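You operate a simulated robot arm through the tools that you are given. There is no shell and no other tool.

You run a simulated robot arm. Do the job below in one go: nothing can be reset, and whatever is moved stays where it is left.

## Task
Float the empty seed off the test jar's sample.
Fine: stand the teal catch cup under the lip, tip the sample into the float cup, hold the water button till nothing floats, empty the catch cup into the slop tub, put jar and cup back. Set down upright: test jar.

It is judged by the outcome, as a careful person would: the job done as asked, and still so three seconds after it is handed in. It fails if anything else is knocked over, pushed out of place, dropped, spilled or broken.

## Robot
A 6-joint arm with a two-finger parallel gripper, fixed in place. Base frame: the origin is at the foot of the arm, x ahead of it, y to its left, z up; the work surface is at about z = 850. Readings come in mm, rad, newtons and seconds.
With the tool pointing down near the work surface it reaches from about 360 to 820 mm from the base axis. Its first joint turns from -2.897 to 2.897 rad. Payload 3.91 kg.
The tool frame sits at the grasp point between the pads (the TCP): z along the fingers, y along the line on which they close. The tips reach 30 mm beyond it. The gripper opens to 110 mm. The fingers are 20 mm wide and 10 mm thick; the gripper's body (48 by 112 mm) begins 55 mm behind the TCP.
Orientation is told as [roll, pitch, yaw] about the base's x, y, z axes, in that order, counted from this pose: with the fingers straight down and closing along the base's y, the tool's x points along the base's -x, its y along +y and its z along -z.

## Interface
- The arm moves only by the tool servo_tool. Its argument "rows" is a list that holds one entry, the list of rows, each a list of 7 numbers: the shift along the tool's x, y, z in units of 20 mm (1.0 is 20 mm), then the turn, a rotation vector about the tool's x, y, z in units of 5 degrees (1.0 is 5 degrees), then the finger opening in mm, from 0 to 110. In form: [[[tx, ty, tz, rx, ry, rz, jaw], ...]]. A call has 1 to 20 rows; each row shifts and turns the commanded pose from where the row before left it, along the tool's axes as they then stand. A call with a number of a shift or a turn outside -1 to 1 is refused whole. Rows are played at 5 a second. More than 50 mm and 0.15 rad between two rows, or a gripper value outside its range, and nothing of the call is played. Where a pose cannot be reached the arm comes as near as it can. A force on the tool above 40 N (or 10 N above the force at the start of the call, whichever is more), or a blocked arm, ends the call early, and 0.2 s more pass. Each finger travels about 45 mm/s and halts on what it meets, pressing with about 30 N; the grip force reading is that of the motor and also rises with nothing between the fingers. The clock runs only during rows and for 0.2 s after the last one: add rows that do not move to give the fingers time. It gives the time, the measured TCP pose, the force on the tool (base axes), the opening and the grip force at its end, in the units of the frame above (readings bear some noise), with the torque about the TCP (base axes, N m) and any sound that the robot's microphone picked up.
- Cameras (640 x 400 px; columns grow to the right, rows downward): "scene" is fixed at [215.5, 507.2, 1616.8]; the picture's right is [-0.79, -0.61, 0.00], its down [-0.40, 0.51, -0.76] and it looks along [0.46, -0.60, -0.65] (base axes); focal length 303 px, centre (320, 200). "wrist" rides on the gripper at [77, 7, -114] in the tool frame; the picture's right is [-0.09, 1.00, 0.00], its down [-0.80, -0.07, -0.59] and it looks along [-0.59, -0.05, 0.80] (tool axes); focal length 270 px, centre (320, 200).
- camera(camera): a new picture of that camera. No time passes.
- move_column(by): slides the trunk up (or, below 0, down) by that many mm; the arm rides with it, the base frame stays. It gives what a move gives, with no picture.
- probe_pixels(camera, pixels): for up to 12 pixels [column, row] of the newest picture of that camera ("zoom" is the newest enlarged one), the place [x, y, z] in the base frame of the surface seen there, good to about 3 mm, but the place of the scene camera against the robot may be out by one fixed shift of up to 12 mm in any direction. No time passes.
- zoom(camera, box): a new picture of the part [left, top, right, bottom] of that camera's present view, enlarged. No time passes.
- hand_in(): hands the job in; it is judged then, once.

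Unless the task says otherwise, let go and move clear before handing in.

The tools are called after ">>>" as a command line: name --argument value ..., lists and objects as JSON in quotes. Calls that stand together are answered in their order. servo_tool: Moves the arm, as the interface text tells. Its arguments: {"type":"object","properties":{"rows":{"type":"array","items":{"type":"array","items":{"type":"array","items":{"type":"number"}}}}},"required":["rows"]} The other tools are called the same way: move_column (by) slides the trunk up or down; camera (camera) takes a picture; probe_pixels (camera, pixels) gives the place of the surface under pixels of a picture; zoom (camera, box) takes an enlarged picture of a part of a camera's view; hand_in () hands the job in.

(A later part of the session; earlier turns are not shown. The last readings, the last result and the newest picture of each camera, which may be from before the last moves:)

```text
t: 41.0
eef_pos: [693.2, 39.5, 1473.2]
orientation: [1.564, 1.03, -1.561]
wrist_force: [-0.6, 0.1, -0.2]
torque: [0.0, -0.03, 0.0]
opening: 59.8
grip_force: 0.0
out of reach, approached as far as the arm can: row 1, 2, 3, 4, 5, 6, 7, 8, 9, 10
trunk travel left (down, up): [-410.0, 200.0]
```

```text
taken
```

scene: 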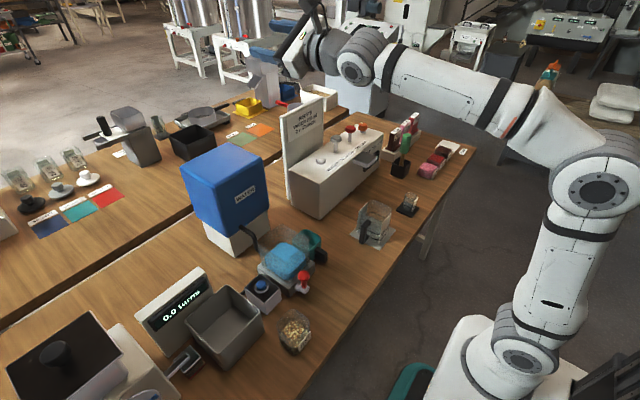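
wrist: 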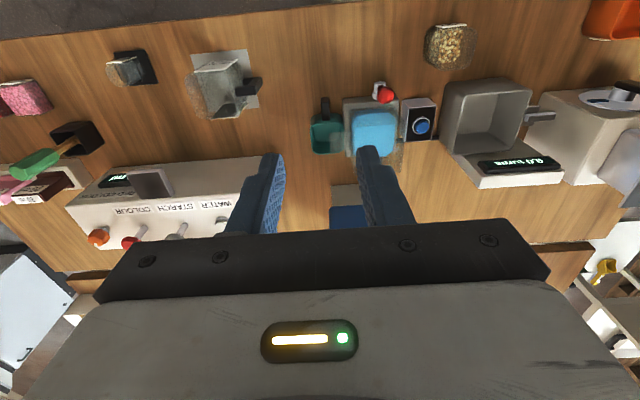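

The roll ran out of travel after about 50° in this direction and the arm drifted up, but in free air and clear of everything. I'll undo the rotation here and then test the opposite roll direction.

>>> servo_tool --rows '[[[0, 0, 0, 0.258, 0.069, -0.964, 60], [0, 0, 0, 0.258, 0.069, -0.964, 60], [0, 0, 0, 0.258, 0.069, -0.964, 60], [0, 0, 0, 0.258, 0.069, -0.964, 60], [0, 0, 0, 0.258, 0.069, -0.964, 60], [0, 0, 0, 0.258, 0.069, -0.964, 60], [0, 0, 0, 0.258, 0.069, -0.964, 60], [0, 0, 0, 0.258, 0.069, -0.964, 60], [0, 0, 0, 0.258, 0.069, -0.964, 60], [0, 0, 0, 0.258, 0.069, -0.964, 60], [0, 0, 0, 0.258, 0.069, -0.964, 60], [0, 0, 0, 0.258, 0.069, -0.964, 60], [0, 0, 0, 0.258, 0.069, -0.964, 60], [0, 0, 0, 0.258, 0.069, -0.964, 60], [0, 0, 0, 0.258, 0.069, -0.964, 60]]]'

>>> servo_tool --rows '[[[0, 0, 0, 0.258, 0.069, -0.964, 60], [0, 0, 0, 0.258, 0.069, -0.964, 60], [0, 0, 0, 0.258, 0.069, -0.964, 60], [0, 0, 0, 0.258, 0.069, -0.964, 60], [0, 0, 0, 0.258, 0.069, -0.964, 60], [0, 0, 0, 0.258, 0.069, -0.964, 60], [0, 0, 0, 0.258, 0.069, -0.964, 60], [0, 0, 0, 0.258, 0.069, -0.964, 60], [0, 0, 0, 0.258, 0.069, -0.964, 60], [0, 0, 0, 0.258, 0.069, -0.964, 60], [0, 0, 0, 0.258, 0.069, -0.964, 60], [0, 0, 0, 0.258, 0.069, -0.964, 60], [0, 0, 0, 0.258, 0.069, -0.964, 60], [0, 0, 0, 0.258, 0.069, -0.964, 60], [0, 0, 0, 0.258, 0.069, -0.964, 60]]]'

>>> camera --camera "scene"

```text
t: 44.2
eef_pos: [693.1, 40.2, 1473.8]
orientation: [1.309, -0.212, -1.308]
wrist_force: [1.4, 0.8, 0.6]
torque: [0.01, -0.01, -0.01]
opening: 60.2
grip_force: 0.0
trunk travel left (down, up): [-410.0, 200.0]
```

```text
t: 47.4
eef_pos: [694.1, 39.3, 1473.5]
orientation: [0.0, -1.052, 0.001]
wrist_force: [0.3, -0.8, -0.2]
torque: [0.0, 0.03, 0.01]
opening: 59.9
grip_force: 0.1
trunk travel left (down, up): [-410.0, 200.0]
```

```text
taken
```

scene: 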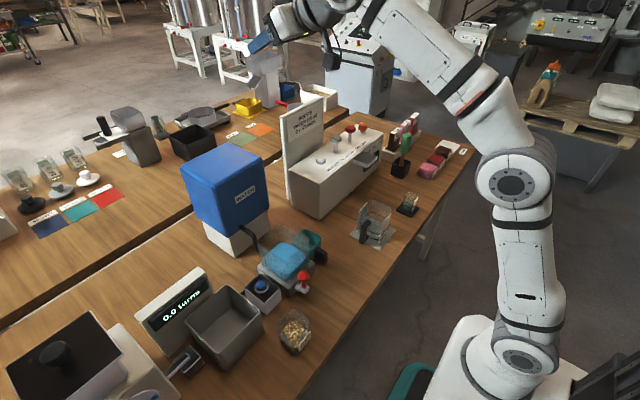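

The full reverse roll played fine up here. I'll go back to the point above the float cup at z ≈ 1200 and test the other roll direction.

>>> servo_tool --rows '[[[0.936, 0.379, 0.322, 0, 0, 0, 60], [0.936, 0.379, 0.322, 0, 0, 0, 60], [0.936, 0.379, 0.322, 0, 0, 0, 60], [0.936, 0.379, 0.322, 0, 0, 0, 60], [0.936, 0.379, 0.322, 0, 0, 0, 60], [0.936, 0.379, 0.322, 0, 0, 0, 60], [0.936, 0.379, 0.322, 0, 0, 0, 60], [0.936, 0.379, 0.322, 0, 0, 0, 60], [0.936, 0.379, 0.322, 0, 0, 0, 60], [0.936, 0.379, 0.322, 0, 0, 0, 60], [0.936, 0.379, 0.322, 0, 0, 0, 60], [0.936, 0.379, 0.322, 0, 0, 0, 60], [0.936, 0.379, 0.322, 0, 0, 0, 60], [0.936, 0.379, 0.322, 0, 0, 0, 60], [0, 0, 0, 0, 0, 0, 60]]]'

>>> servo_tool --rows '[[[0, 0, 0, 0.258, -0.069, -0.964, 60], [0, 0, 0, 0.258, -0.069, -0.964, 60], [0, 0, 0, 0.258, -0.069, -0.964, 60], [0, 0, 0, 0.258, -0.069, -0.964, 60], [0, 0, 0, 0.258, -0.069, -0.964, 60], [0, 0, 0, 0.258, -0.069, -0.964, 60], [0, 0, 0, 0.258, -0.069, -0.964, 60], [0, 0, 0, 0.258, -0.069, -0.964, 60], [0, 0, 0, 0.258, -0.069, -0.964, 60], [0, 0, 0, 0.258, -0.069, -0.964, 60], [0, 0, 0, 0.258, -0.069, -0.964, 60], [0, 0, 0, 0.258, -0.069, -0.964, 60], [0, 0, 0, 0.258, -0.069, -0.964, 60], [0, 0, 0, 0.258, -0.069, -0.964, 60], [0, 0, 0, 0.258, -0.069, -0.964, 60]]]'

>>> camera --camera "scene"

```text
t: 50.6
eef_pos: [641.6, 146.9, 1201.8]
orientation: [0.003, -1.052, -0.002]
wrist_force: [0.1, -0.7, 0.3]
torque: [-0.01, -0.01, -0.02]
opening: 60.1
grip_force: 0.1
trunk travel left (down, up): [-410.0, 200.0]
```

```text
t: 53.8
eef_pos: [642.9, 146.2, 1201.4]
orientation: [-1.31, -0.21, 1.31]
wrist_force: [0.3, -0.7, -0.5]
torque: [0.0, 0.01, -0.02]
opening: 59.9
grip_force: 0.1
trunk travel left (down, up): [-410.0, 200.0]
```

```text
taken
```

scene: 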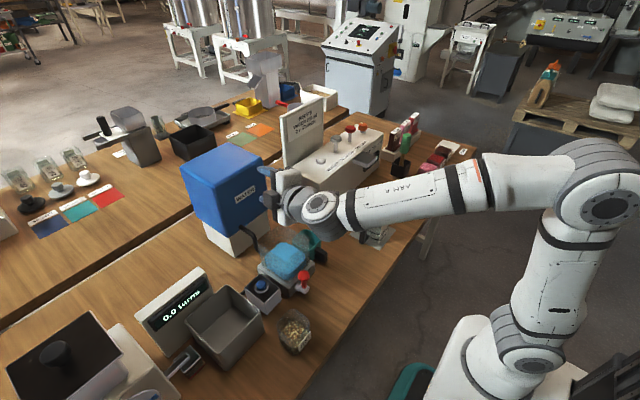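

The opposite roll (opening toward +y) tracked 75° with no loss of position. I'll continue to the full 150° to check.

>>> servo_tool --rows '[[[0, 0, 0, 0.258, -0.069, -0.964, 60], [0, 0, 0, 0.258, -0.069, -0.964, 60], [0, 0, 0, 0.258, -0.069, -0.964, 60], [0, 0, 0, 0.258, -0.069, -0.964, 60], [0, 0, 0, 0.258, -0.069, -0.964, 60], [0, 0, 0, 0.258, -0.069, -0.964, 60], [0, 0, 0, 0.258, -0.069, -0.964, 60], [0, 0, 0, 0.258, -0.069, -0.964, 60], [0, 0, 0, 0.258, -0.069, -0.964, 60], [0, 0, 0, 0.258, -0.069, -0.964, 60], [0, 0, 0, 0.258, -0.069, -0.964, 60], [0, 0, 0, 0.258, -0.069, -0.964, 60], [0, 0, 0, 0.258, -0.069, -0.964, 60], [0, 0, 0, 0.258, -0.069, -0.964, 60], [0, 0, 0, 0.258, -0.069, -0.964, 60]]]'

>>> camera --camera "scene"

>>> camera --camera "wrist"

```text
t: 57.0
eef_pos: [641.9, 146.0, 1201.5]
orientation: [-1.578, 1.032, 1.563]
wrist_force: [-0.4, -0.1, -1.2]
torque: [0.02, 0.03, -0.06]
opening: 59.9
grip_force: 0.1
trunk travel left (down, up): [-410.0, 200.0]
```

```text
taken
```

scene: 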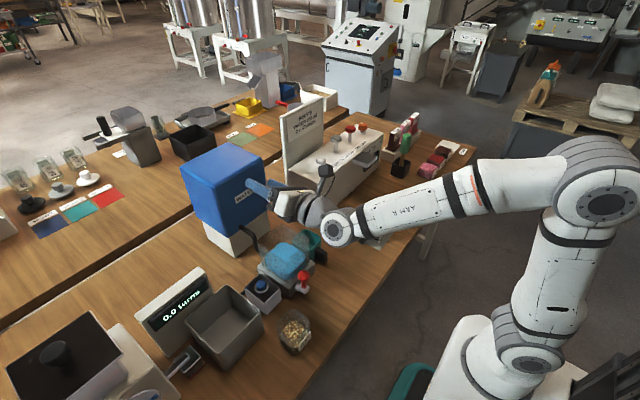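

```text
taken
```

wrist: 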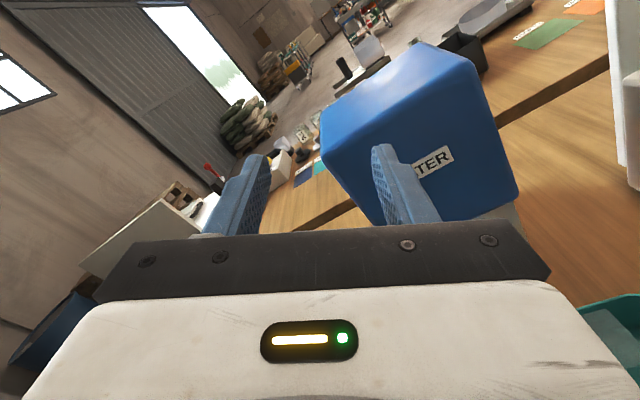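

The full 150° roll toward +y works with the position held at (642, 146, 1201), so that's how I'll pour. I'll unroll now and then go to the jar.

>>> servo_tool --rows '[[[0, 0, 0, -0.258, 0.069, 0.964, 80], [0, 0, 0, -0.258, 0.069, 0.964, 80], [0, 0, 0, -0.258, 0.069, 0.964, 80], [0, 0, 0, -0.258, 0.069, 0.964, 80], [0, 0, 0, -0.258, 0.069, 0.964, 80], [0, 0, 0, -0.258, 0.069, 0.964, 80], [0, 0, 0, -0.258, 0.069, 0.964, 80], [0, 0, 0, -0.258, 0.069, 0.964, 80], [0, 0, 0, -0.258, 0.069, 0.964, 80], [0, 0, 0, -0.258, 0.069, 0.964, 80], [0, 0, 0, -0.258, 0.069, 0.964, 80], [0, 0, 0, -0.258, 0.069, 0.964, 80], [0, 0, 0, -0.258, 0.069, 0.964, 80], [0, 0, 0, -0.258, 0.069, 0.964, 80], [0, 0, 0, -0.258, 0.069, 0.964, 80]]]'

>>> servo_tool --rows '[[[0, 0, 0, -0.258, 0.069, 0.964, 102], [0, 0, 0, -0.258, 0.069, 0.964, 102], [0, 0, 0, -0.258, 0.069, 0.964, 102], [0, 0, 0, -0.258, 0.069, 0.964, 102], [0, 0, 0, -0.258, 0.069, 0.964, 102], [0, 0, 0, -0.258, 0.069, 0.964, 102], [0, 0, 0, -0.258, 0.069, 0.964, 102], [0, 0, 0, -0.258, 0.069, 0.964, 102], [0, 0, 0, -0.258, 0.069, 0.964, 102], [0, 0, 0, -0.258, 0.069, 0.964, 102], [0, 0, 0, -0.258, 0.069, 0.964, 102], [0, 0, 0, -0.258, 0.069, 0.964, 102], [0, 0, 0, -0.258, 0.069, 0.964, 102], [0, 0, 0, -0.258, 0.069, 0.964, 102], [0, 0, 0, -0.258, 0.069, 0.964, 102], [0, 0, 0, 0, 0, 0, 102]]]'

```text
t: 60.2
eef_pos: [641.1, 147.1, 1201.6]
orientation: [-1.311, -0.213, 1.308]
wrist_force: [-0.6, -0.6, 0.0]
torque: [-0.03, -0.01, 0.03]
opening: 80.1
grip_force: 0.1
trunk travel left (down, up): [-410.0, 200.0]
```

```text
t: 63.6
eef_pos: [641.1, 147.0, 1201.9]
orientation: [0.004, -1.053, -0.005]
wrist_force: [-0.4, -0.1, 0.2]
torque: [0.0, -0.01, -0.01]
opening: 102.0
grip_force: 0.0
trunk travel left (down, up): [-410.0, 200.0]
```

Unrolled and open at 102 mm. I'll move over to the approach point behind and above the jar, then lower the trunk by 190 mm.

>>> servo_tool --rows '[[[0.79, 0.59, -0.647, 0, 0, 0, 102], [0.79, 0.59, -0.647, 0, 0, 0, 102], [0.79, 0.59, -0.647, 0, 0, 0, 102], [0.79, 0.59, -0.647, 0, 0, 0, 102], [0.79, 0.59, -0.647, 0, 0, 0, 102], [0.79, 0.59, -0.647, 0, 0, 0, 102], [0.79, 0.59, -0.647, 0, 0, 0, 102], [0.79, 0.59, -0.647, 0, 0, 0, 102], [0.79, 0.59, -0.647, 0, 0, 0, 102], [0.79, 0.59, -0.647, 0, 0, 0, 102], [0, 0, 0, 0, 0, 0, 102]]]'

>>> camera --camera "wrist"

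>>> camera --camera "scene"

```text
t: 66.0
eef_pos: [451.0, 263.8, 1130.0]
orientation: [0.001, -1.053, -0.002]
wrist_force: [0.0, 0.3, -0.3]
torque: [-0.02, 0.03, -0.02]
opening: 102.2
grip_force: 0.0
trunk travel left (down, up): [-410.0, 200.0]
```

```text
taken
```

wrist: 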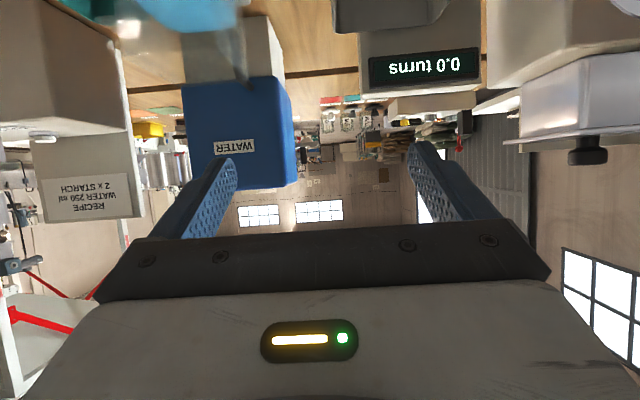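

```text
taken
```

scene: 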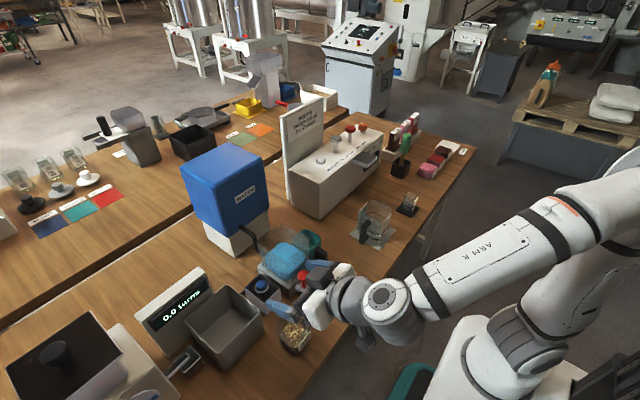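

At (451, 264, 1130) and on line with the jar. I'll lower the trunk by 160 mm and check centring.

>>> move_column --by -160

>>> camera --camera "wrist"

>>> zoom --camera "scene" --box '[240, 260, 380, 370]'

```text
t: 67.8
eef_pos: [450.2, 264.3, 970.0]
orientation: [0.002, -1.054, -0.002]
wrist_force: [0.8, 0.2, 0.0]
torque: [-0.03, 0.03, 0.02]
opening: 101.8
grip_force: 0.1
trunk travel left (down, up): [-250.0, 360.0]
```

```text
taken
```

wrist: 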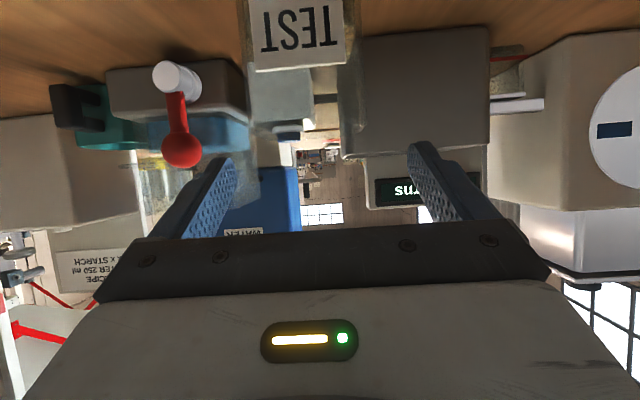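

```text
3.64 times, centred on (310, 315) of scene
```

zoom: 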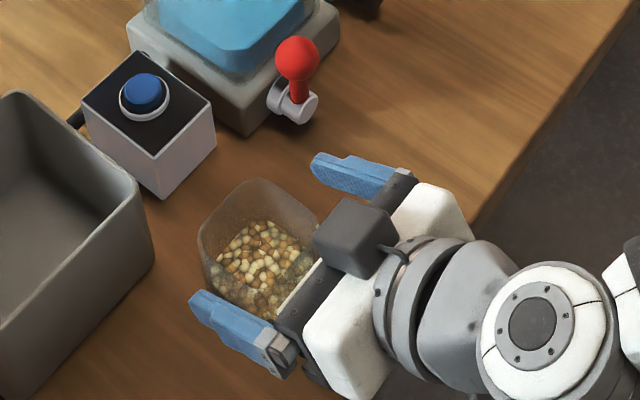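

The label TEST shows at (247–347, 0–70) between the fingers, and there is a dark block on top of the gripper. I'll probe that block, the jar outline and the red knob so nothing touches during the roll.

>>> probe_pixels --camera "zoom" --pixels '[[350, 215], [318, 235], [357, 275], [396, 225], [350, 240], [380, 255], [296, 38], [296, 60], [318, 180], [375, 190], [210, 310], [290, 355]]'

>>> zoom --camera "wrist" --box '[220, 0, 420, 180]'

```text
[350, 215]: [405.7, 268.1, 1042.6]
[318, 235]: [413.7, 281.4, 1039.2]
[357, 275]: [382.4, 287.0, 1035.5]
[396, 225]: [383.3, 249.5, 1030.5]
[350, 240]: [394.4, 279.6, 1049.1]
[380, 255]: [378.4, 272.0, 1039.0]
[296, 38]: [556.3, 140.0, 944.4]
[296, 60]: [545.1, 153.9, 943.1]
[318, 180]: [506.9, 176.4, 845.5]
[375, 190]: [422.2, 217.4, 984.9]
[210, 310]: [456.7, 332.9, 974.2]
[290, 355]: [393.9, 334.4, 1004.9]
```

```text
2.22 times, centred on (320, 90) of wrist
```

zoom: 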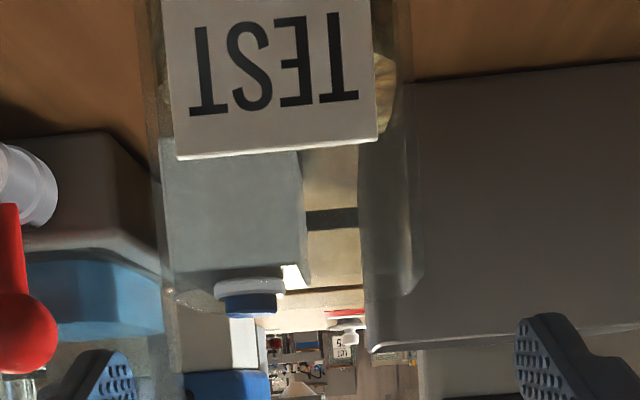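

The jar is taller than I first thought: rim at z ≈ 940, centre about (481, 260). The knob tops out near 960. I'll centre on y = 260 and bring the open fingers down around it to TCP (473, 260, 882).

>>> servo_tool --rows '[[[0, -0.215, 0, 0, 0, 0, 102], [0.54, 0, 0.531, 0, 0, 0, 102], [0.54, 0, 0.531, 0, 0, 0, 102], [0.54, 0, 0.531, 0, 0, 0, 102], [0, 0, 0, 0, 0, 0, 102]]]'

>>> camera --camera "wrist"

>>> zoom --camera "scene" --box '[240, 260, 380, 370]'

```text
t: 69.0
eef_pos: [463.9, 260.1, 925.7]
orientation: [0.003, -1.052, -0.001]
wrist_force: [0.3, 0.2, -0.4]
torque: [0.0, 0.04, -0.01]
opening: 101.9
grip_force: 0.1
trunk travel left (down, up): [-250.0, 360.0]
```

```text
taken
```

wrist: 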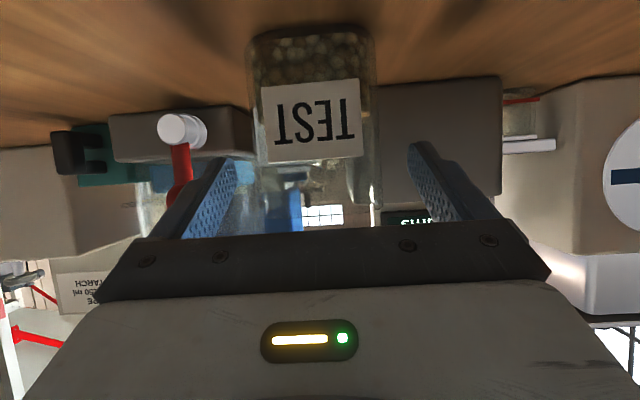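

```text
3.64 times, centred on (310, 315) of scene
```

zoom: 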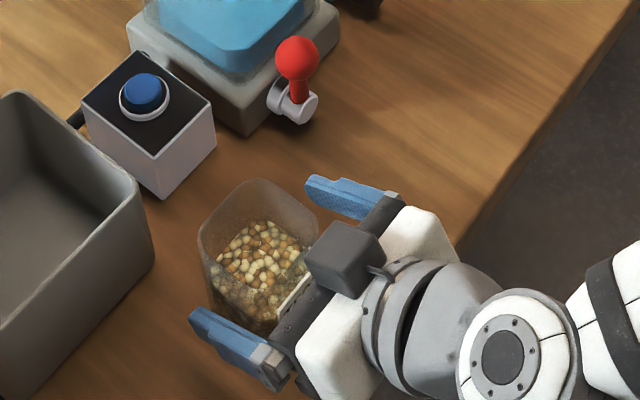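

The jar spans columns 250–374, so its centre works out at y ≈ 260, right on the tool line. I'll probe the label for its x before the last descent.

>>> probe_pixels --camera "wrist" --pixels '[[270, 130], [350, 130], [310, 155], [310, 90], [260, 70], [365, 70], [310, 45]]'

```text
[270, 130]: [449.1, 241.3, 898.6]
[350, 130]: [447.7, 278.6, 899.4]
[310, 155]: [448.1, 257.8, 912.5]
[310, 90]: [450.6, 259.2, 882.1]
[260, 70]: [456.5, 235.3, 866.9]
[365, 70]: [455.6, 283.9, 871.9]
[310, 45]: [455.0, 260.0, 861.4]
```

The label face is at x ≈ 448 and the jar wall at about 455, so stopping at TCP x = 476 leaves room. I'll finish the descent to z ≈ 883.

>>> servo_tool --rows '[[[0.517, 0, 0.53, 0, 0, 0, 102], [0.517, 0, 0.53, 0, 0, 0, 102], [0.517, 0, 0.53, 0, 0, 0, 102], [0, 0, 0, 0, 0, 0, 102]]]'

>>> zoom --camera "scene" --box '[240, 260, 380, 370]'

>>> camera --camera "wrist"

```text
t: 70.0
eef_pos: [475.0, 260.0, 883.0]
orientation: [0.002, -1.054, 0.0]
wrist_force: [0.5, 0.0, -0.4]
torque: [0.04, 0.0, 0.0]
opening: 102.2
grip_force: 0.0
trunk travel left (down, up): [-250.0, 360.0]
```

```text
3.64 times, centred on (310, 315) of scene
```

zoom: 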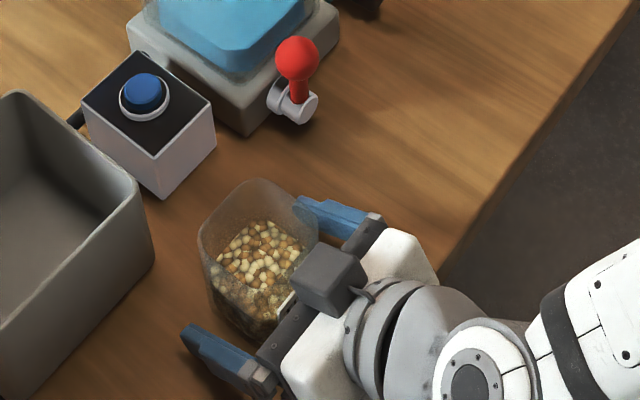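

```text
taken
```

wrist: 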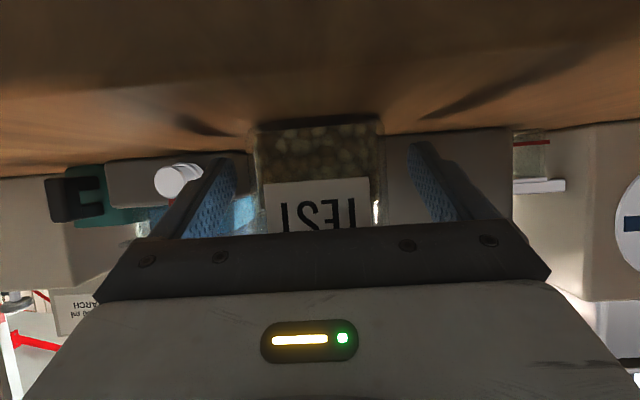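

The fingers flank the jar, with the jar between columns 255 and 380 in the wrist view. I'll close gently.

>>> servo_tool --rows '[[[0, 0, 0, 0, 0, 0, 90], [0, 0, 0, 0, 0, 0, 82], [0, 0, 0, 0, 0, 0, 78], [0, 0, 0, 0, 0, 0, 74], [0, 0, 0, 0, 0, 0, 70], [0, 0, 0, 0, 0, 0, 66], [0, 0, 0, 0, 0, 0, 60], [0, 0, 0, 0, 0, 0, 55], [0, 0, 0, 0, 0, 0, 55]]]'

>>> zoom --camera "scene" --box '[240, 260, 380, 370]'

```text
t: 72.0
eef_pos: [476.1, 260.1, 883.1]
orientation: [0.001, -1.053, -0.002]
wrist_force: [0.4, -0.1, 1.4]
torque: [-0.05, 0.01, -0.02]
opening: 65.6
grip_force: 30.0
trunk travel left (down, up): [-250.0, 360.0]
```

```text
3.64 times, centred on (310, 315) of scene
```

zoom: 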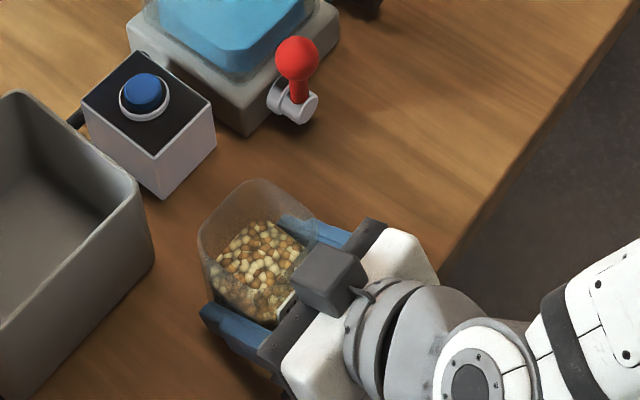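

The grip holds at 65.6 mm and 30 N. The rest pose to return to is (476.1, 260.1, 883.1). I'll lift 40 mm and check.

>>> servo_tool --rows '[[[-0.433, 0, -0.25, 0, 0, 0, 55], [-0.433, 0, -0.25, 0, 0, 0, 55], [-0.433, 0, -0.25, 0, 0, 0, 55], [-0.433, 0, -0.25, 0, 0, 0, 55], [0, 0, 0, 0, 0, 0, 55]]]'

>>> zoom --camera "scene" --box '[240, 240, 380, 350]'

>>> camera --camera "wrist"

```text
t: 73.2
eef_pos: [476.2, 260.4, 923.4]
orientation: [0.002, -1.053, -0.003]
wrist_force: [-0.1, -0.4, -2.2]
torque: [0.03, 0.0, -0.01]
opening: 65.9
grip_force: 29.9
trunk travel left (down, up): [-250.0, 360.0]
```

```text
3.64 times, centred on (310, 295) of scene
```

zoom: 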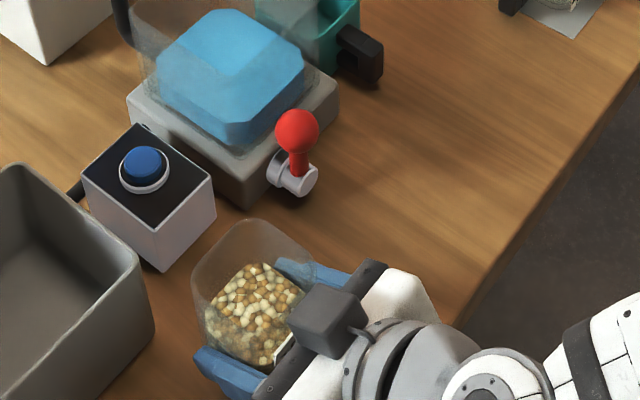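

```text
taken
```

wrist: 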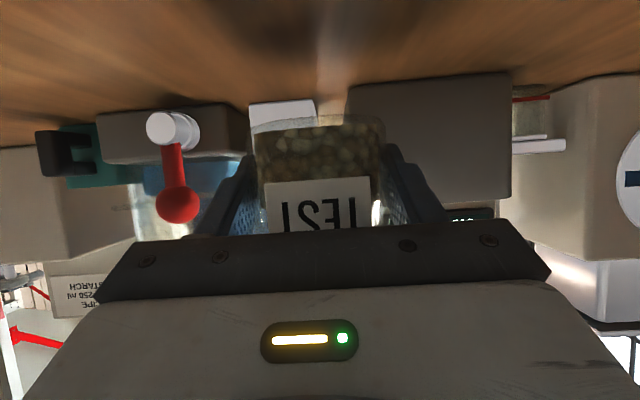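

The jar is held level with about 2 N of weight. Before carrying it over, I'll probe the black water pipe and the cup rim area for clearance.

>>> camera --camera "scene"

>>> probe_pixels --camera "scene" --pixels '[[240, 227], [250, 233], [256, 240], [258, 250], [302, 274], [304, 281], [262, 283], [192, 318], [236, 286], [262, 318], [216, 362], [200, 300]]'

```text
taken
```

scene: 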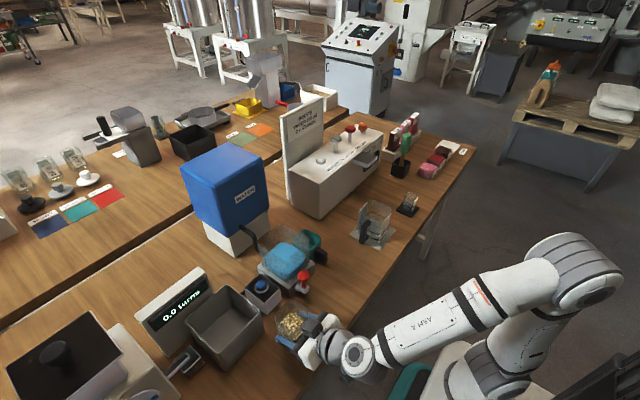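

```text
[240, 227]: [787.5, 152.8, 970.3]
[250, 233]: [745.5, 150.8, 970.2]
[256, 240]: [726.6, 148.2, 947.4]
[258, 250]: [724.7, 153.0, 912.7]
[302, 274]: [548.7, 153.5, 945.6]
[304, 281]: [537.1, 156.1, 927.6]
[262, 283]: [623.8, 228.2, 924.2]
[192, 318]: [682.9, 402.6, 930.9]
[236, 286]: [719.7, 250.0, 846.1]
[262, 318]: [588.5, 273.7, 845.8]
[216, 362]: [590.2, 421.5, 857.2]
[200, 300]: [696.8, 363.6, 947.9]
```

The pipe stays at or below z = 970 and behind x = 725, so it's clear. I'll raise the jar 140 mm and carry it to the starting point for the pour.

>>> servo_tool --rows '[[[-0.6, 0, -0.346, 0, 0, 0, 55], [-0.866, 0, -0.5, 0, 0, 0, 55], [-0.866, 0, -0.5, 0, 0, 0, 55], [-0.866, 0, -0.5, 0, 0, 0, 55], [-0.866, 0, -0.5, 0, 0, 0, 55], [-0.866, 0, -0.5, 0, 0, 0, 55], [-0.866, 0, -0.5, 0, 0, 0, 55], [-0.3, 0, -0.17, 0, 0, 0, 55], [0, 0, 0, 0, 0, 0, 55]]]'

>>> servo_tool --rows '[[[-0.15, -0.4, 0.27, 0, 0, 0, 55], [-0.33, -0.827, 0.57, 0, 0, 0, 55], [-0.33, -0.827, 0.57, 0, 0, 0, 55], [-0.33, -0.827, 0.57, 0, 0, 0, 55], [-0.33, -0.827, 0.57, 0, 0, 0, 55], [-0.33, -0.827, 0.57, 0, 0, 0, 55], [-0.33, -0.827, 0.57, 0, 0, 0, 55], [-0.33, -0.827, 0.57, 0, 0, 0, 55], [-0.33, -0.827, 0.57, 0, 0, 0, 55], [-0.33, -0.827, 0.57, 0, 0, 0, 55], [-0.33, -0.827, 0.57, 0, 0, 0, 55], [-0.33, -0.827, 0.57, 0, 0, 0, 55], [-0.33, -0.827, 0.57, 0, 0, 0, 55], [-0.15, -0.4, 0.27, 0, 0, 0, 55], [0, 0, 0, 0, 0, 0, 55]]]'

>>> camera --camera "scene"

```text
t: 75.2
eef_pos: [476.5, 259.4, 1063.9]
orientation: [0.001, -1.052, 0.0]
wrist_force: [0.2, 0.3, -0.9]
torque: [0.0, 0.02, -0.02]
opening: 66.1
grip_force: 29.8
trunk travel left (down, up): [-250.0, 360.0]
```

```text
t: 78.4
eef_pos: [645.7, 46.7, 1065.8]
orientation: [0.0, -1.052, -0.002]
wrist_force: [0.2, 0.2, -1.6]
torque: [-0.01, -0.02, -0.01]
opening: 65.9
grip_force: 30.2
trunk travel left (down, up): [-250.0, 360.0]
```

```text
taken
```

scene: 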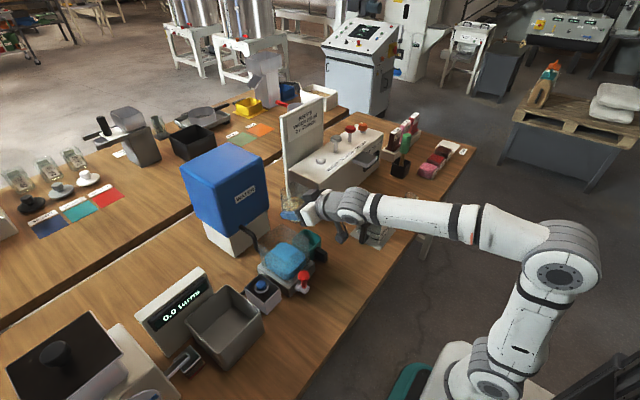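

The jar is at (646, 47, 1066) just beside the float cup, upright. I'll start the roll with 40°, which is still below the pouring angle, and look.

>>> servo_tool --rows '[[[0, 0, 0, 0.258, -0.069, -0.964, 55], [0, 0, 0, 0.258, -0.069, -0.964, 55], [0, 0, 0, 0.258, -0.069, -0.964, 55], [0, 0, 0, 0.258, -0.069, -0.964, 55], [0, 0, 0, 0.258, -0.069, -0.964, 55], [0, 0, 0, 0.258, -0.069, -0.964, 55], [0, 0, 0, 0.258, -0.069, -0.964, 55], [0, 0, 0, 0.258, -0.069, -0.964, 55], [0, 0, 0, 0, 0, 0, 55]]]'

>>> zoom --camera "scene" --box '[230, 160, 390, 300]'

```text
t: 80.4
eef_pos: [645.4, 46.6, 1063.7]
orientation: [-1.003, -0.735, 1.001]
wrist_force: [0.5, -0.4, -1.3]
torque: [-0.01, 0.0, 0.02]
opening: 66.1
grip_force: 30.7
trunk travel left (down, up): [-250.0, 360.0]
```

```text
2.86 times, centred on (310, 230) of scene
```

zoom: 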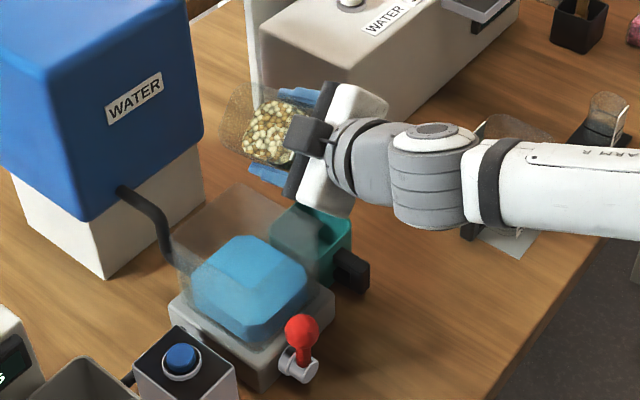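

The jar leans 40° toward the cup with its pouring edge near (240,155), over the cup centre. I'll continue slowly, 2.5° per row up to 60°, keeping the edge over the middle.

>>> servo_tool --rows '[[[0.06, 0.005, -0.005, 0.129, -0.0345, -0.482, 55], [0.06, 0.005, -0.005, 0.129, -0.0345, -0.482, 55], [0.06, 0.005, -0.005, 0.129, -0.0345, -0.482, 55], [0.06, 0.005, -0.005, 0.129, -0.0345, -0.482, 55], [0.06, 0.005, -0.005, 0.129, -0.0345, -0.482, 55], [0.06, 0.005, -0.005, 0.129, -0.0345, -0.482, 55], [0.06, 0.005, -0.005, 0.129, -0.0345, -0.482, 55], [0.06, 0.005, -0.005, 0.129, -0.0345, -0.482, 55], [0, 0, 0, 0, 0, 0, 55]]]'

>>> zoom --camera "scene" --box '[240, 180, 340, 280]'

```text
t: 82.4
eef_pos: [641.2, 40.6, 1059.9]
orientation: [-1.21, -0.444, 1.207]
wrist_force: [-0.1, -0.5, -0.2]
torque: [0.02, 0.01, 0.01]
opening: 65.7
grip_force: 30.1
trunk travel left (down, up): [-250.0, 360.0]
```

```text
4.00 times, centred on (290, 230) of scene
```

zoom: 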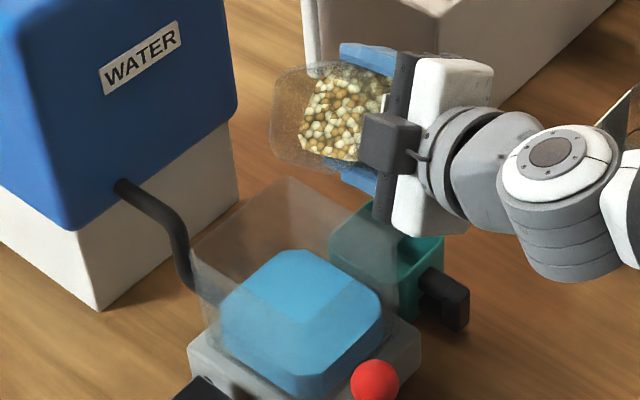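

The pouring edge is over the cup's centre, at about (300,165) in the zoom, and no seed has left yet. I'll go on slowly to 90°.

>>> servo_tool --rows '[[[-0.047, -0.0045, 0.0207, 0.129, -0.0345, -0.482, 55], [-0.047, -0.0045, 0.0207, 0.129, -0.0345, -0.482, 55], [-0.047, -0.0045, 0.0207, 0.129, -0.0345, -0.482, 55], [-0.047, -0.0045, 0.0207, 0.129, -0.0345, -0.482, 55], [-0.047, -0.0045, 0.0207, 0.129, -0.0345, -0.482, 55], [-0.047, -0.0045, 0.0207, 0.129, -0.0345, -0.482, 55], [0, 0, 0, 0, 0, 0, 55]]]'

>>> zoom --camera "scene" --box '[240, 180, 340, 280]'

```text
t: 84.0
eef_pos: [645.8, 44.0, 1061.8]
orientation: [-1.311, -0.209, 1.307]
wrist_force: [0.3, -0.7, -1.3]
torque: [0.0, 0.0, 0.0]
opening: 65.7
grip_force: 30.2
trunk travel left (down, up): [-250.0, 360.0]
```

```text
4.00 times, centred on (290, 230) of scene
```

zoom: 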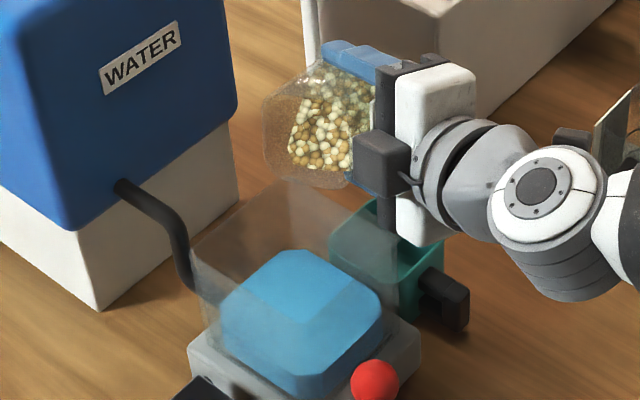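

At 75° the seeds are still packed in the jar. I'll continue to 90°.

>>> servo_tool --rows '[[[-0.047, -0.0045, 0.0207, 0.129, -0.0345, -0.482, 55], [-0.047, -0.0045, 0.0207, 0.129, -0.0345, -0.482, 55], [-0.047, -0.0045, 0.0207, 0.129, -0.0345, -0.482, 55], [-0.047, -0.0045, 0.0207, 0.129, -0.0345, -0.482, 55], [-0.047, -0.0045, 0.0207, 0.129, -0.0345, -0.482, 55], [-0.047, -0.0045, 0.0207, 0.129, -0.0345, -0.482, 55], [0, 0, 0, 0, 0, 0, 55]]]'

>>> zoom --camera "scene" --box '[240, 180, 340, 280]'

```text
t: 85.6
eef_pos: [648.9, 48.3, 1060.2]
orientation: [-1.388, 0.032, 1.379]
wrist_force: [0.3, 0.4, -1.2]
torque: [-0.03, 0.0, -0.02]
opening: 65.8
grip_force: 30.0
trunk travel left (down, up): [-250.0, 360.0]
```

```text
4.00 times, centred on (290, 230) of scene
```

zoom: 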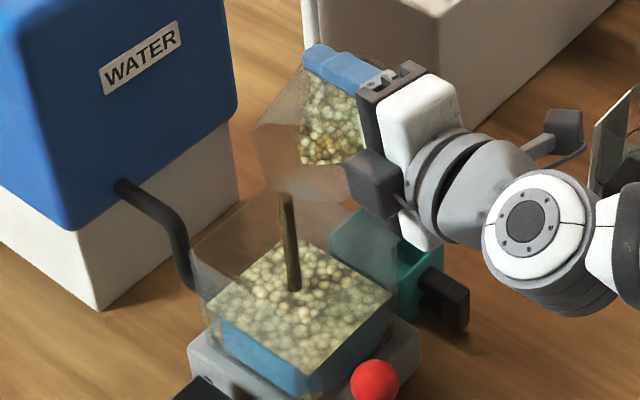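

Seed is streaming from the jar at (287,200) straight into the cup at (295,290). I'll keep rolling slowly toward 120° and track the edge.

>>> servo_tool --rows '[[[-0.103, -0.093, -0.0117, 0.129, -0.0345, -0.482, 55], [-0.103, -0.093, -0.0117, 0.129, -0.0345, -0.482, 55], [-0.103, -0.093, -0.0117, 0.129, -0.0345, -0.482, 55], [-0.103, -0.093, -0.0117, 0.129, -0.0345, -0.482, 55], [-0.103, -0.093, -0.0117, 0.129, -0.0345, -0.482, 55], [-0.103, -0.093, -0.0117, 0.129, -0.0345, -0.482, 55], [0, 0, 0, 0, 0, 0, 55]]]'

>>> zoom --camera "scene" --box '[240, 180, 340, 280]'

```text
t: 87.2
eef_pos: [651.9, 63.4, 1071.1]
orientation: [-1.447, 0.28, 1.435]
wrist_force: [0.5, -0.7, -1.0]
torque: [0.02, 0.02, -0.04]
opening: 65.4
grip_force: 30.2
trunk travel left (down, up): [-250.0, 360.0]
```

```text
4.00 times, centred on (290, 230) of scene
```

zoom: 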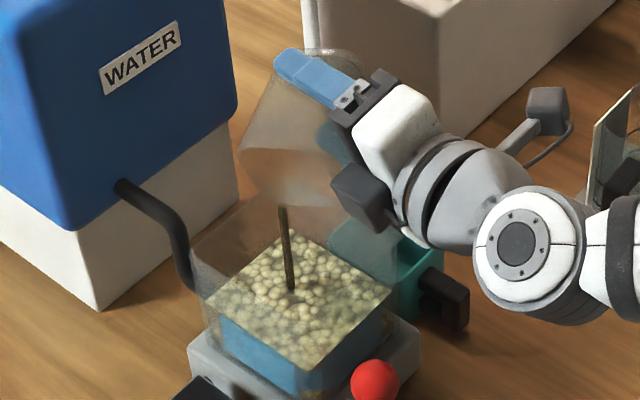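

The jar already looks nearly empty and the stream still lands mid-cup. I'll continue to 120°.

>>> servo_tool --rows '[[[-0.103, -0.093, -0.0117, 0.129, -0.0345, -0.482, 55], [-0.103, -0.093, -0.0117, 0.129, -0.0345, -0.482, 55], [-0.103, -0.093, -0.0117, 0.129, -0.0345, -0.482, 55], [-0.103, -0.093, -0.0117, 0.129, -0.0345, -0.482, 55], [-0.103, -0.093, -0.0117, 0.129, -0.0345, -0.482, 55], [-0.103, -0.093, -0.0117, 0.129, -0.0345, -0.482, 55], [0, 0, 0, 0, 0, 0, 55]]]'

>>> zoom --camera "scene" --box '[240, 180, 340, 280]'

```text
t: 88.8
eef_pos: [653.8, 78.2, 1076.9]
orientation: [-1.496, 0.529, 1.485]
wrist_force: [0.2, 0.4, -1.8]
torque: [-0.02, 0.04, -0.01]
opening: 65.7
grip_force: 29.7
trunk travel left (down, up): [-250.0, 360.0]
```

```text
4.00 times, centred on (290, 230) of scene
```

zoom: 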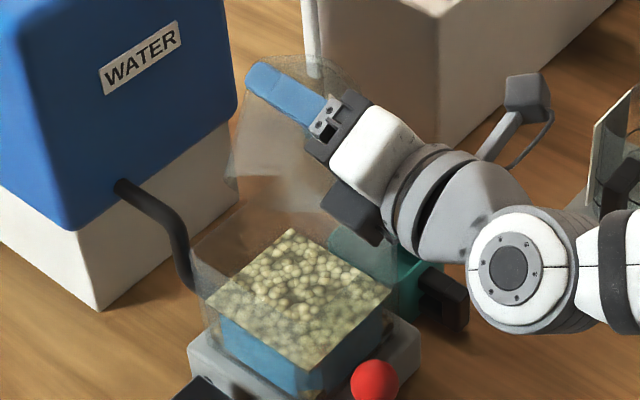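

The stream has stopped and the jar appears empty. I'll tip it a further 25° to clear any last seeds, and pause there.

>>> servo_tool --rows '[[[-0.127, -0.258, -0.034, 0.258, -0.069, -0.964, 55], [-0.127, -0.258, -0.034, 0.258, -0.069, -0.964, 55], [-0.127, -0.258, -0.034, 0.258, -0.069, -0.964, 55], [-0.127, -0.258, -0.034, 0.258, -0.069, -0.964, 55], [-0.127, -0.258, -0.034, 0.258, -0.069, -0.964, 55], [0, 0, 0, 0, 0, 0, 55], [0, 0, 0, 0, 0, 0, 55], [0, 0, 0, 0, 0, 0, 55]]]'

>>> zoom --camera "scene" --box '[240, 180, 340, 280]'

>>> camera --camera "wrist"

```text
t: 90.6
eef_pos: [653.2, 105.0, 1090.3]
orientation: [-1.567, 0.947, 1.545]
wrist_force: [1.0, 0.3, -1.1]
torque: [0.0, 0.01, 0.02]
opening: 65.6
grip_force: 29.9
trunk travel left (down, up): [-250.0, 360.0]
```

```text
4.00 times, centred on (290, 230) of scene
```

zoom: 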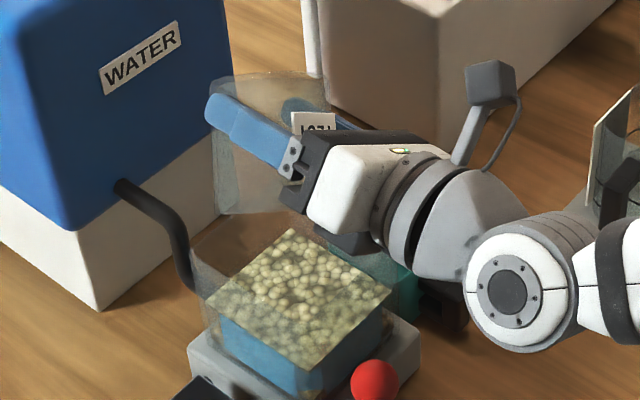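

```text
taken
```

wrist: 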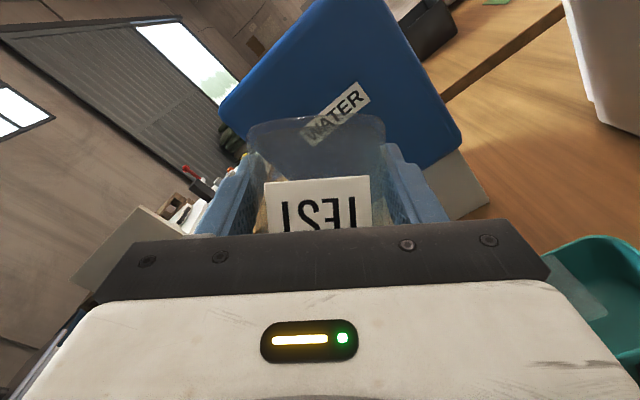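

The jar is empty and the seed sits on the water in the cup, with nothing seen outside. I'll roll the jar back upright here.

>>> servo_tool --rows '[[[0, 0, 0, -0.258, 0.069, 0.964, 55], [0, 0, 0, -0.258, 0.069, 0.964, 55], [0, 0, 0, -0.258, 0.069, 0.964, 55], [0, 0, 0, -0.258, 0.069, 0.964, 55], [0, 0, 0, -0.258, 0.069, 0.964, 55], [0, 0, 0, -0.258, 0.069, 0.964, 55], [0, 0, 0, -0.258, 0.069, 0.964, 55], [0, 0, 0, -0.258, 0.069, 0.964, 55], [0, 0, 0, -0.258, 0.069, 0.964, 55], [0, 0, 0, -0.258, 0.069, 0.964, 55], [0, 0, 0, -0.258, 0.069, 0.964, 55], [0, 0, 0, -0.258, 0.069, 0.964, 55], [0, 0, 0, -0.258, 0.069, 0.964, 55], [0, 0, 0, -0.258, 0.069, 0.964, 55], [0, 0, 0, -0.258, 0.069, 0.964, 55], [0, 0, 0, -0.258, 0.069, 0.964, 55]]]'

>>> servo_tool --rows '[[[0, 0, 0, -0.258, 0.069, 0.964, 55], [0, 0, 0, -0.258, 0.069, 0.964, 55], [0, 0, 0, -0.258, 0.069, 0.964, 55], [0, 0, 0, -0.258, 0.069, 0.964, 55], [0, 0, 0, -0.258, 0.069, 0.964, 55], [0, 0, 0, -0.258, 0.069, 0.964, 55], [0, 0, 0, -0.258, 0.069, 0.964, 55], [0, 0, 0, -0.258, 0.069, 0.964, 55], [0, 0, 0, -0.258, 0.069, 0.964, 55], [0, 0, 0, -0.258, 0.069, 0.964, 55], [0, 0, 0, -0.258, 0.069, 0.964, 55], [0, 0, 0, -0.258, 0.069, 0.964, 55], [0, 0, 0, -0.258, 0.069, 0.964, 55], [0, 0, 0, 0, 0, 0, 55]]]'

>>> zoom --camera "scene" --box '[230, 160, 390, 300]'

```text
t: 94.0
eef_pos: [652.7, 103.1, 1088.0]
orientation: [-1.249, -0.37, 1.242]
wrist_force: [0.6, 0.2, -0.4]
torque: [-0.01, 0.03, -0.01]
opening: 65.7
grip_force: 30.3
trunk travel left (down, up): [-250.0, 360.0]
```

```text
t: 97.0
eef_pos: [653.3, 104.6, 1089.0]
orientation: [0.001, -1.054, -0.004]
wrist_force: [0.2, -0.5, 0.0]
torque: [0.0, 0.02, -0.01]
opening: 65.5
grip_force: 30.3
trunk travel left (down, up): [-250.0, 360.0]
```

```text
2.86 times, centred on (310, 230) of scene
```

zoom: 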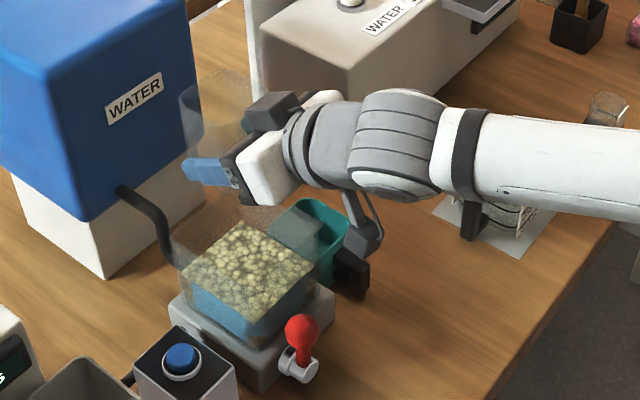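

The jar is upright over the cup. I'll carry it back to above its own spot and then down to 20 mm above the bench.

>>> servo_tool --rows '[[[0.5, 0.7, -0.63, 0, 0, 0, 55], [0.55, 0.778, -0.705, 0, 0, 0, 55], [0.55, 0.778, -0.705, 0, 0, 0, 55], [0.55, 0.778, -0.705, 0, 0, 0, 55], [0.55, 0.778, -0.705, 0, 0, 0, 55], [0.55, 0.778, -0.705, 0, 0, 0, 55], [0.55, 0.778, -0.705, 0, 0, 0, 55], [0.55, 0.778, -0.705, 0, 0, 0, 55], [0.55, 0.778, -0.705, 0, 0, 0, 55], [0.6, 0.85, -0.78, 0, 0, 0, 55], [0, 0, 0, 0, 0, 0, 55]]]'

```text
t: 99.4
eef_pos: [476.3, 259.7, 1063.2]
orientation: [0.0, -1.053, -0.002]
wrist_force: [-0.2, -0.4, -0.5]
torque: [-0.01, -0.01, -0.02]
opening: 65.5
grip_force: 29.3
trunk travel left (down, up): [-250.0, 360.0]
```

Exactly above the jar's spot at (476, 260, 1063). I'll descend straight down to about z = 893 and check.

>>> servo_tool --rows '[[[0.866, 0, 0.5, 0, 0, 0, 55], [0.866, 0, 0.5, 0, 0, 0, 55], [0.866, 0, 0.5, 0, 0, 0, 55], [0.866, 0, 0.5, 0, 0, 0, 55], [0.866, 0, 0.5, 0, 0, 0, 55], [0.866, 0, 0.5, 0, 0, 0, 55], [0.866, 0, 0.5, 0, 0, 0, 55], [0.866, 0, 0.5, 0, 0, 0, 55], [0.433, 0.01, 0.25, 0, 0, 0, 55], [0, 0, 0, 0, 0, 0, 55]]]'

>>> zoom --camera "scene" --box '[240, 260, 380, 370]'

```text
t: 101.6
eef_pos: [477.2, 260.7, 892.2]
orientation: [-0.002, -1.053, -0.002]
wrist_force: [0.1, 0.0, -1.1]
torque: [-0.03, 0.02, 0.0]
opening: 65.9
grip_force: 29.3
trunk travel left (down, up): [-250.0, 360.0]
```

```text
3.64 times, centred on (310, 315) of scene
```

zoom: 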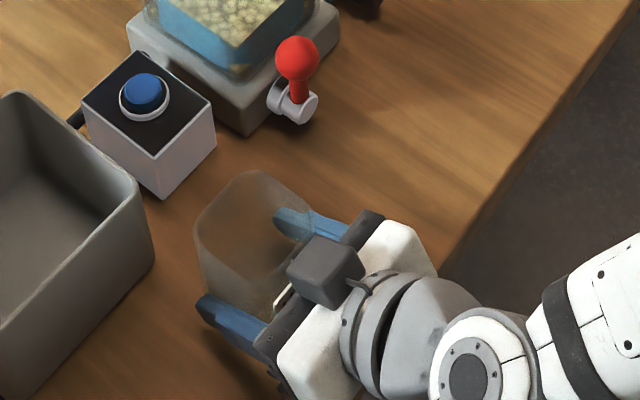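

The jar hangs about 9 mm above its spot. I'll lower in small steps until the bench carries it.

>>> servo_tool --rows '[[[0.13, 0, 0.075, 0, 0, 0, 55], [0.13, 0, 0.075, 0, 0, 0, 55], [0.13, 0, 0.075, 0, 0, 0, 55], [0, 0, 0, 0, 0, 0, 55]]]'

```text
t: 102.6
eef_pos: [477.3, 260.5, 883.9]
orientation: [0.0, -1.055, -0.002]
wrist_force: [-0.9, -0.9, -1.4]
torque: [0.01, 0.0, 0.04]
opening: 65.7
grip_force: 30.3
trunk travel left (down, up): [-250.0, 360.0]
```

>>> servo_tool --rows '[[[0.052, 0, 0.03, 0, 0, 0, 55], [0.043, 0, 0.025, 0, 0, 0, 55], [0, 0, 0, 0, 0, 0, 55]]]'

```text
t: 103.4
eef_pos: [476.4, 260.4, 882.8]
orientation: [0.002, -1.056, -0.005]
wrist_force: [-1.0, -1.8, 8.7]
torque: [-0.06, 0.31, 0.01]
opening: 65.6
grip_force: 29.7
trunk travel left (down, up): [-250.0, 360.0]
```

The bench now carries the jar, with +8.7 N at z = 882.8. I'll open the fingers and back out along the tool axis.

>>> servo_tool --rows '[[[0, 0, 0, 0, 0, 0, 72], [0, 0, 0, 0, 0, 0, 82], [0, 0, 0, 0, 0, 0, 94], [0, 0, 0, 0, 0, 0, 102], [0, 0, 0, 0, 0, 0, 102], [-0.26, 0, -0.65, 0, 0, 0, 102], [-0.4, 0, -0.65, 0, 0, 0, 102], [-0.5, 0, -0.65, 0, 0, 0, 102], [-0.6, 0, -0.65, 0, 0, 0, 102], [-0.8, 0, -0.6, 0, 0, 0, 102], [-0.866, 0, -0.5, 0, 0, 0, 102], [-0.866, 0, -0.5, 0, 0, 0, 102], [-0.866, 0, -0.5, 0, 0, 0, 102]]]'

>>> camera --camera "scene"

>>> zoom --camera "scene" --box '[240, 200, 400, 370]'

```text
t: 106.2
eef_pos: [446.0, 260.6, 1018.4]
orientation: [0.002, -1.054, -0.003]
wrist_force: [-0.2, 1.4, -0.9]
torque: [-0.01, -0.02, 0.04]
opening: 102.0
grip_force: 0.1
trunk travel left (down, up): [-250.0, 360.0]
```

```text
taken
```

scene: 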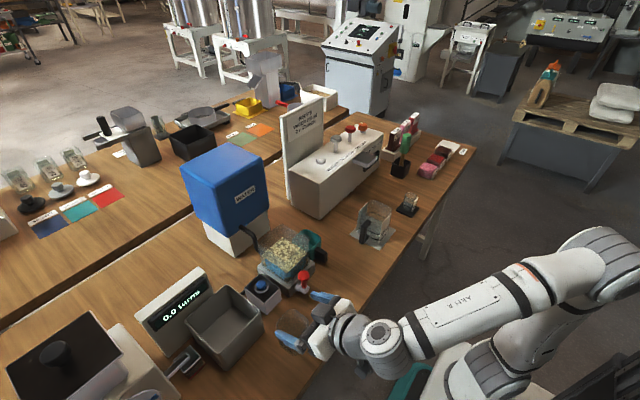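

```text
2.35 times, centred on (320, 285) of scene
```

zoom: 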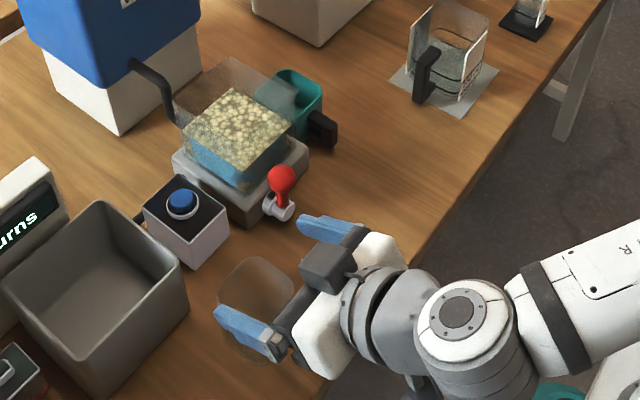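

The jar is back upright and empty on its spot. Next is the water button at about (622, 223, 927): I'll straighten the tool to vertical while rising and close the fingers.

>>> servo_tool --rows '[[[-0.4, 0, -0.4, 0, 1, 0, 102], [-0.4, 0, -0.4, 0, 1, 0, 102], [-0.3, 0, -0.4, 0, 1, 0, 102], [-0.2, 0, -0.4, 0, 1, 0, 102], [-0.2, 0, -0.4, 0, 1, 0, 102], [-0.1, 0, -0.4, 0, 1, 0, 80], [0, 0, -0.3, 0, 1, 0, 60], [0, 0, -0.3, 0, 1, 0, 40], [0, 0, -0.3, 0, 1, 0, 20], [0, 0, -0.3, 0, 1, 0, 0], [0, 0, -0.3, 0, 1, 0, 0], [0, 0, -0.3, 0, 1, 0, 0], [0, 0, 0, 0, 0, 0, 0]]]'

>>> camera --camera "wrist"

```text
t: 109.0
eef_pos: [420.6, 261.3, 1107.8]
orientation: [0.001, -0.005, -0.005]
wrist_force: [0.5, -0.4, 0.3]
torque: [-0.01, -0.01, -0.04]
opening: 0.1
grip_force: 30.3
trunk travel left (down, up): [-250.0, 360.0]
```

```text
taken
```

wrist: 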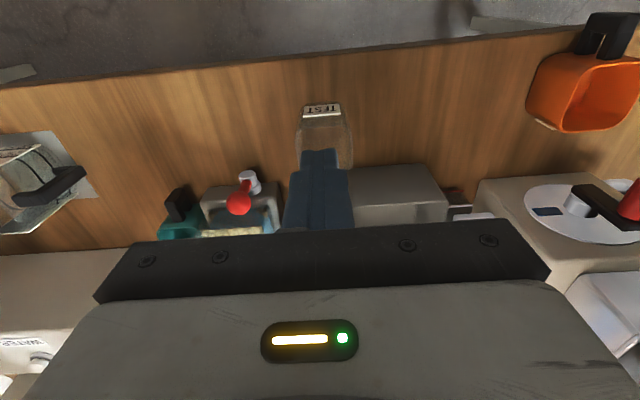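

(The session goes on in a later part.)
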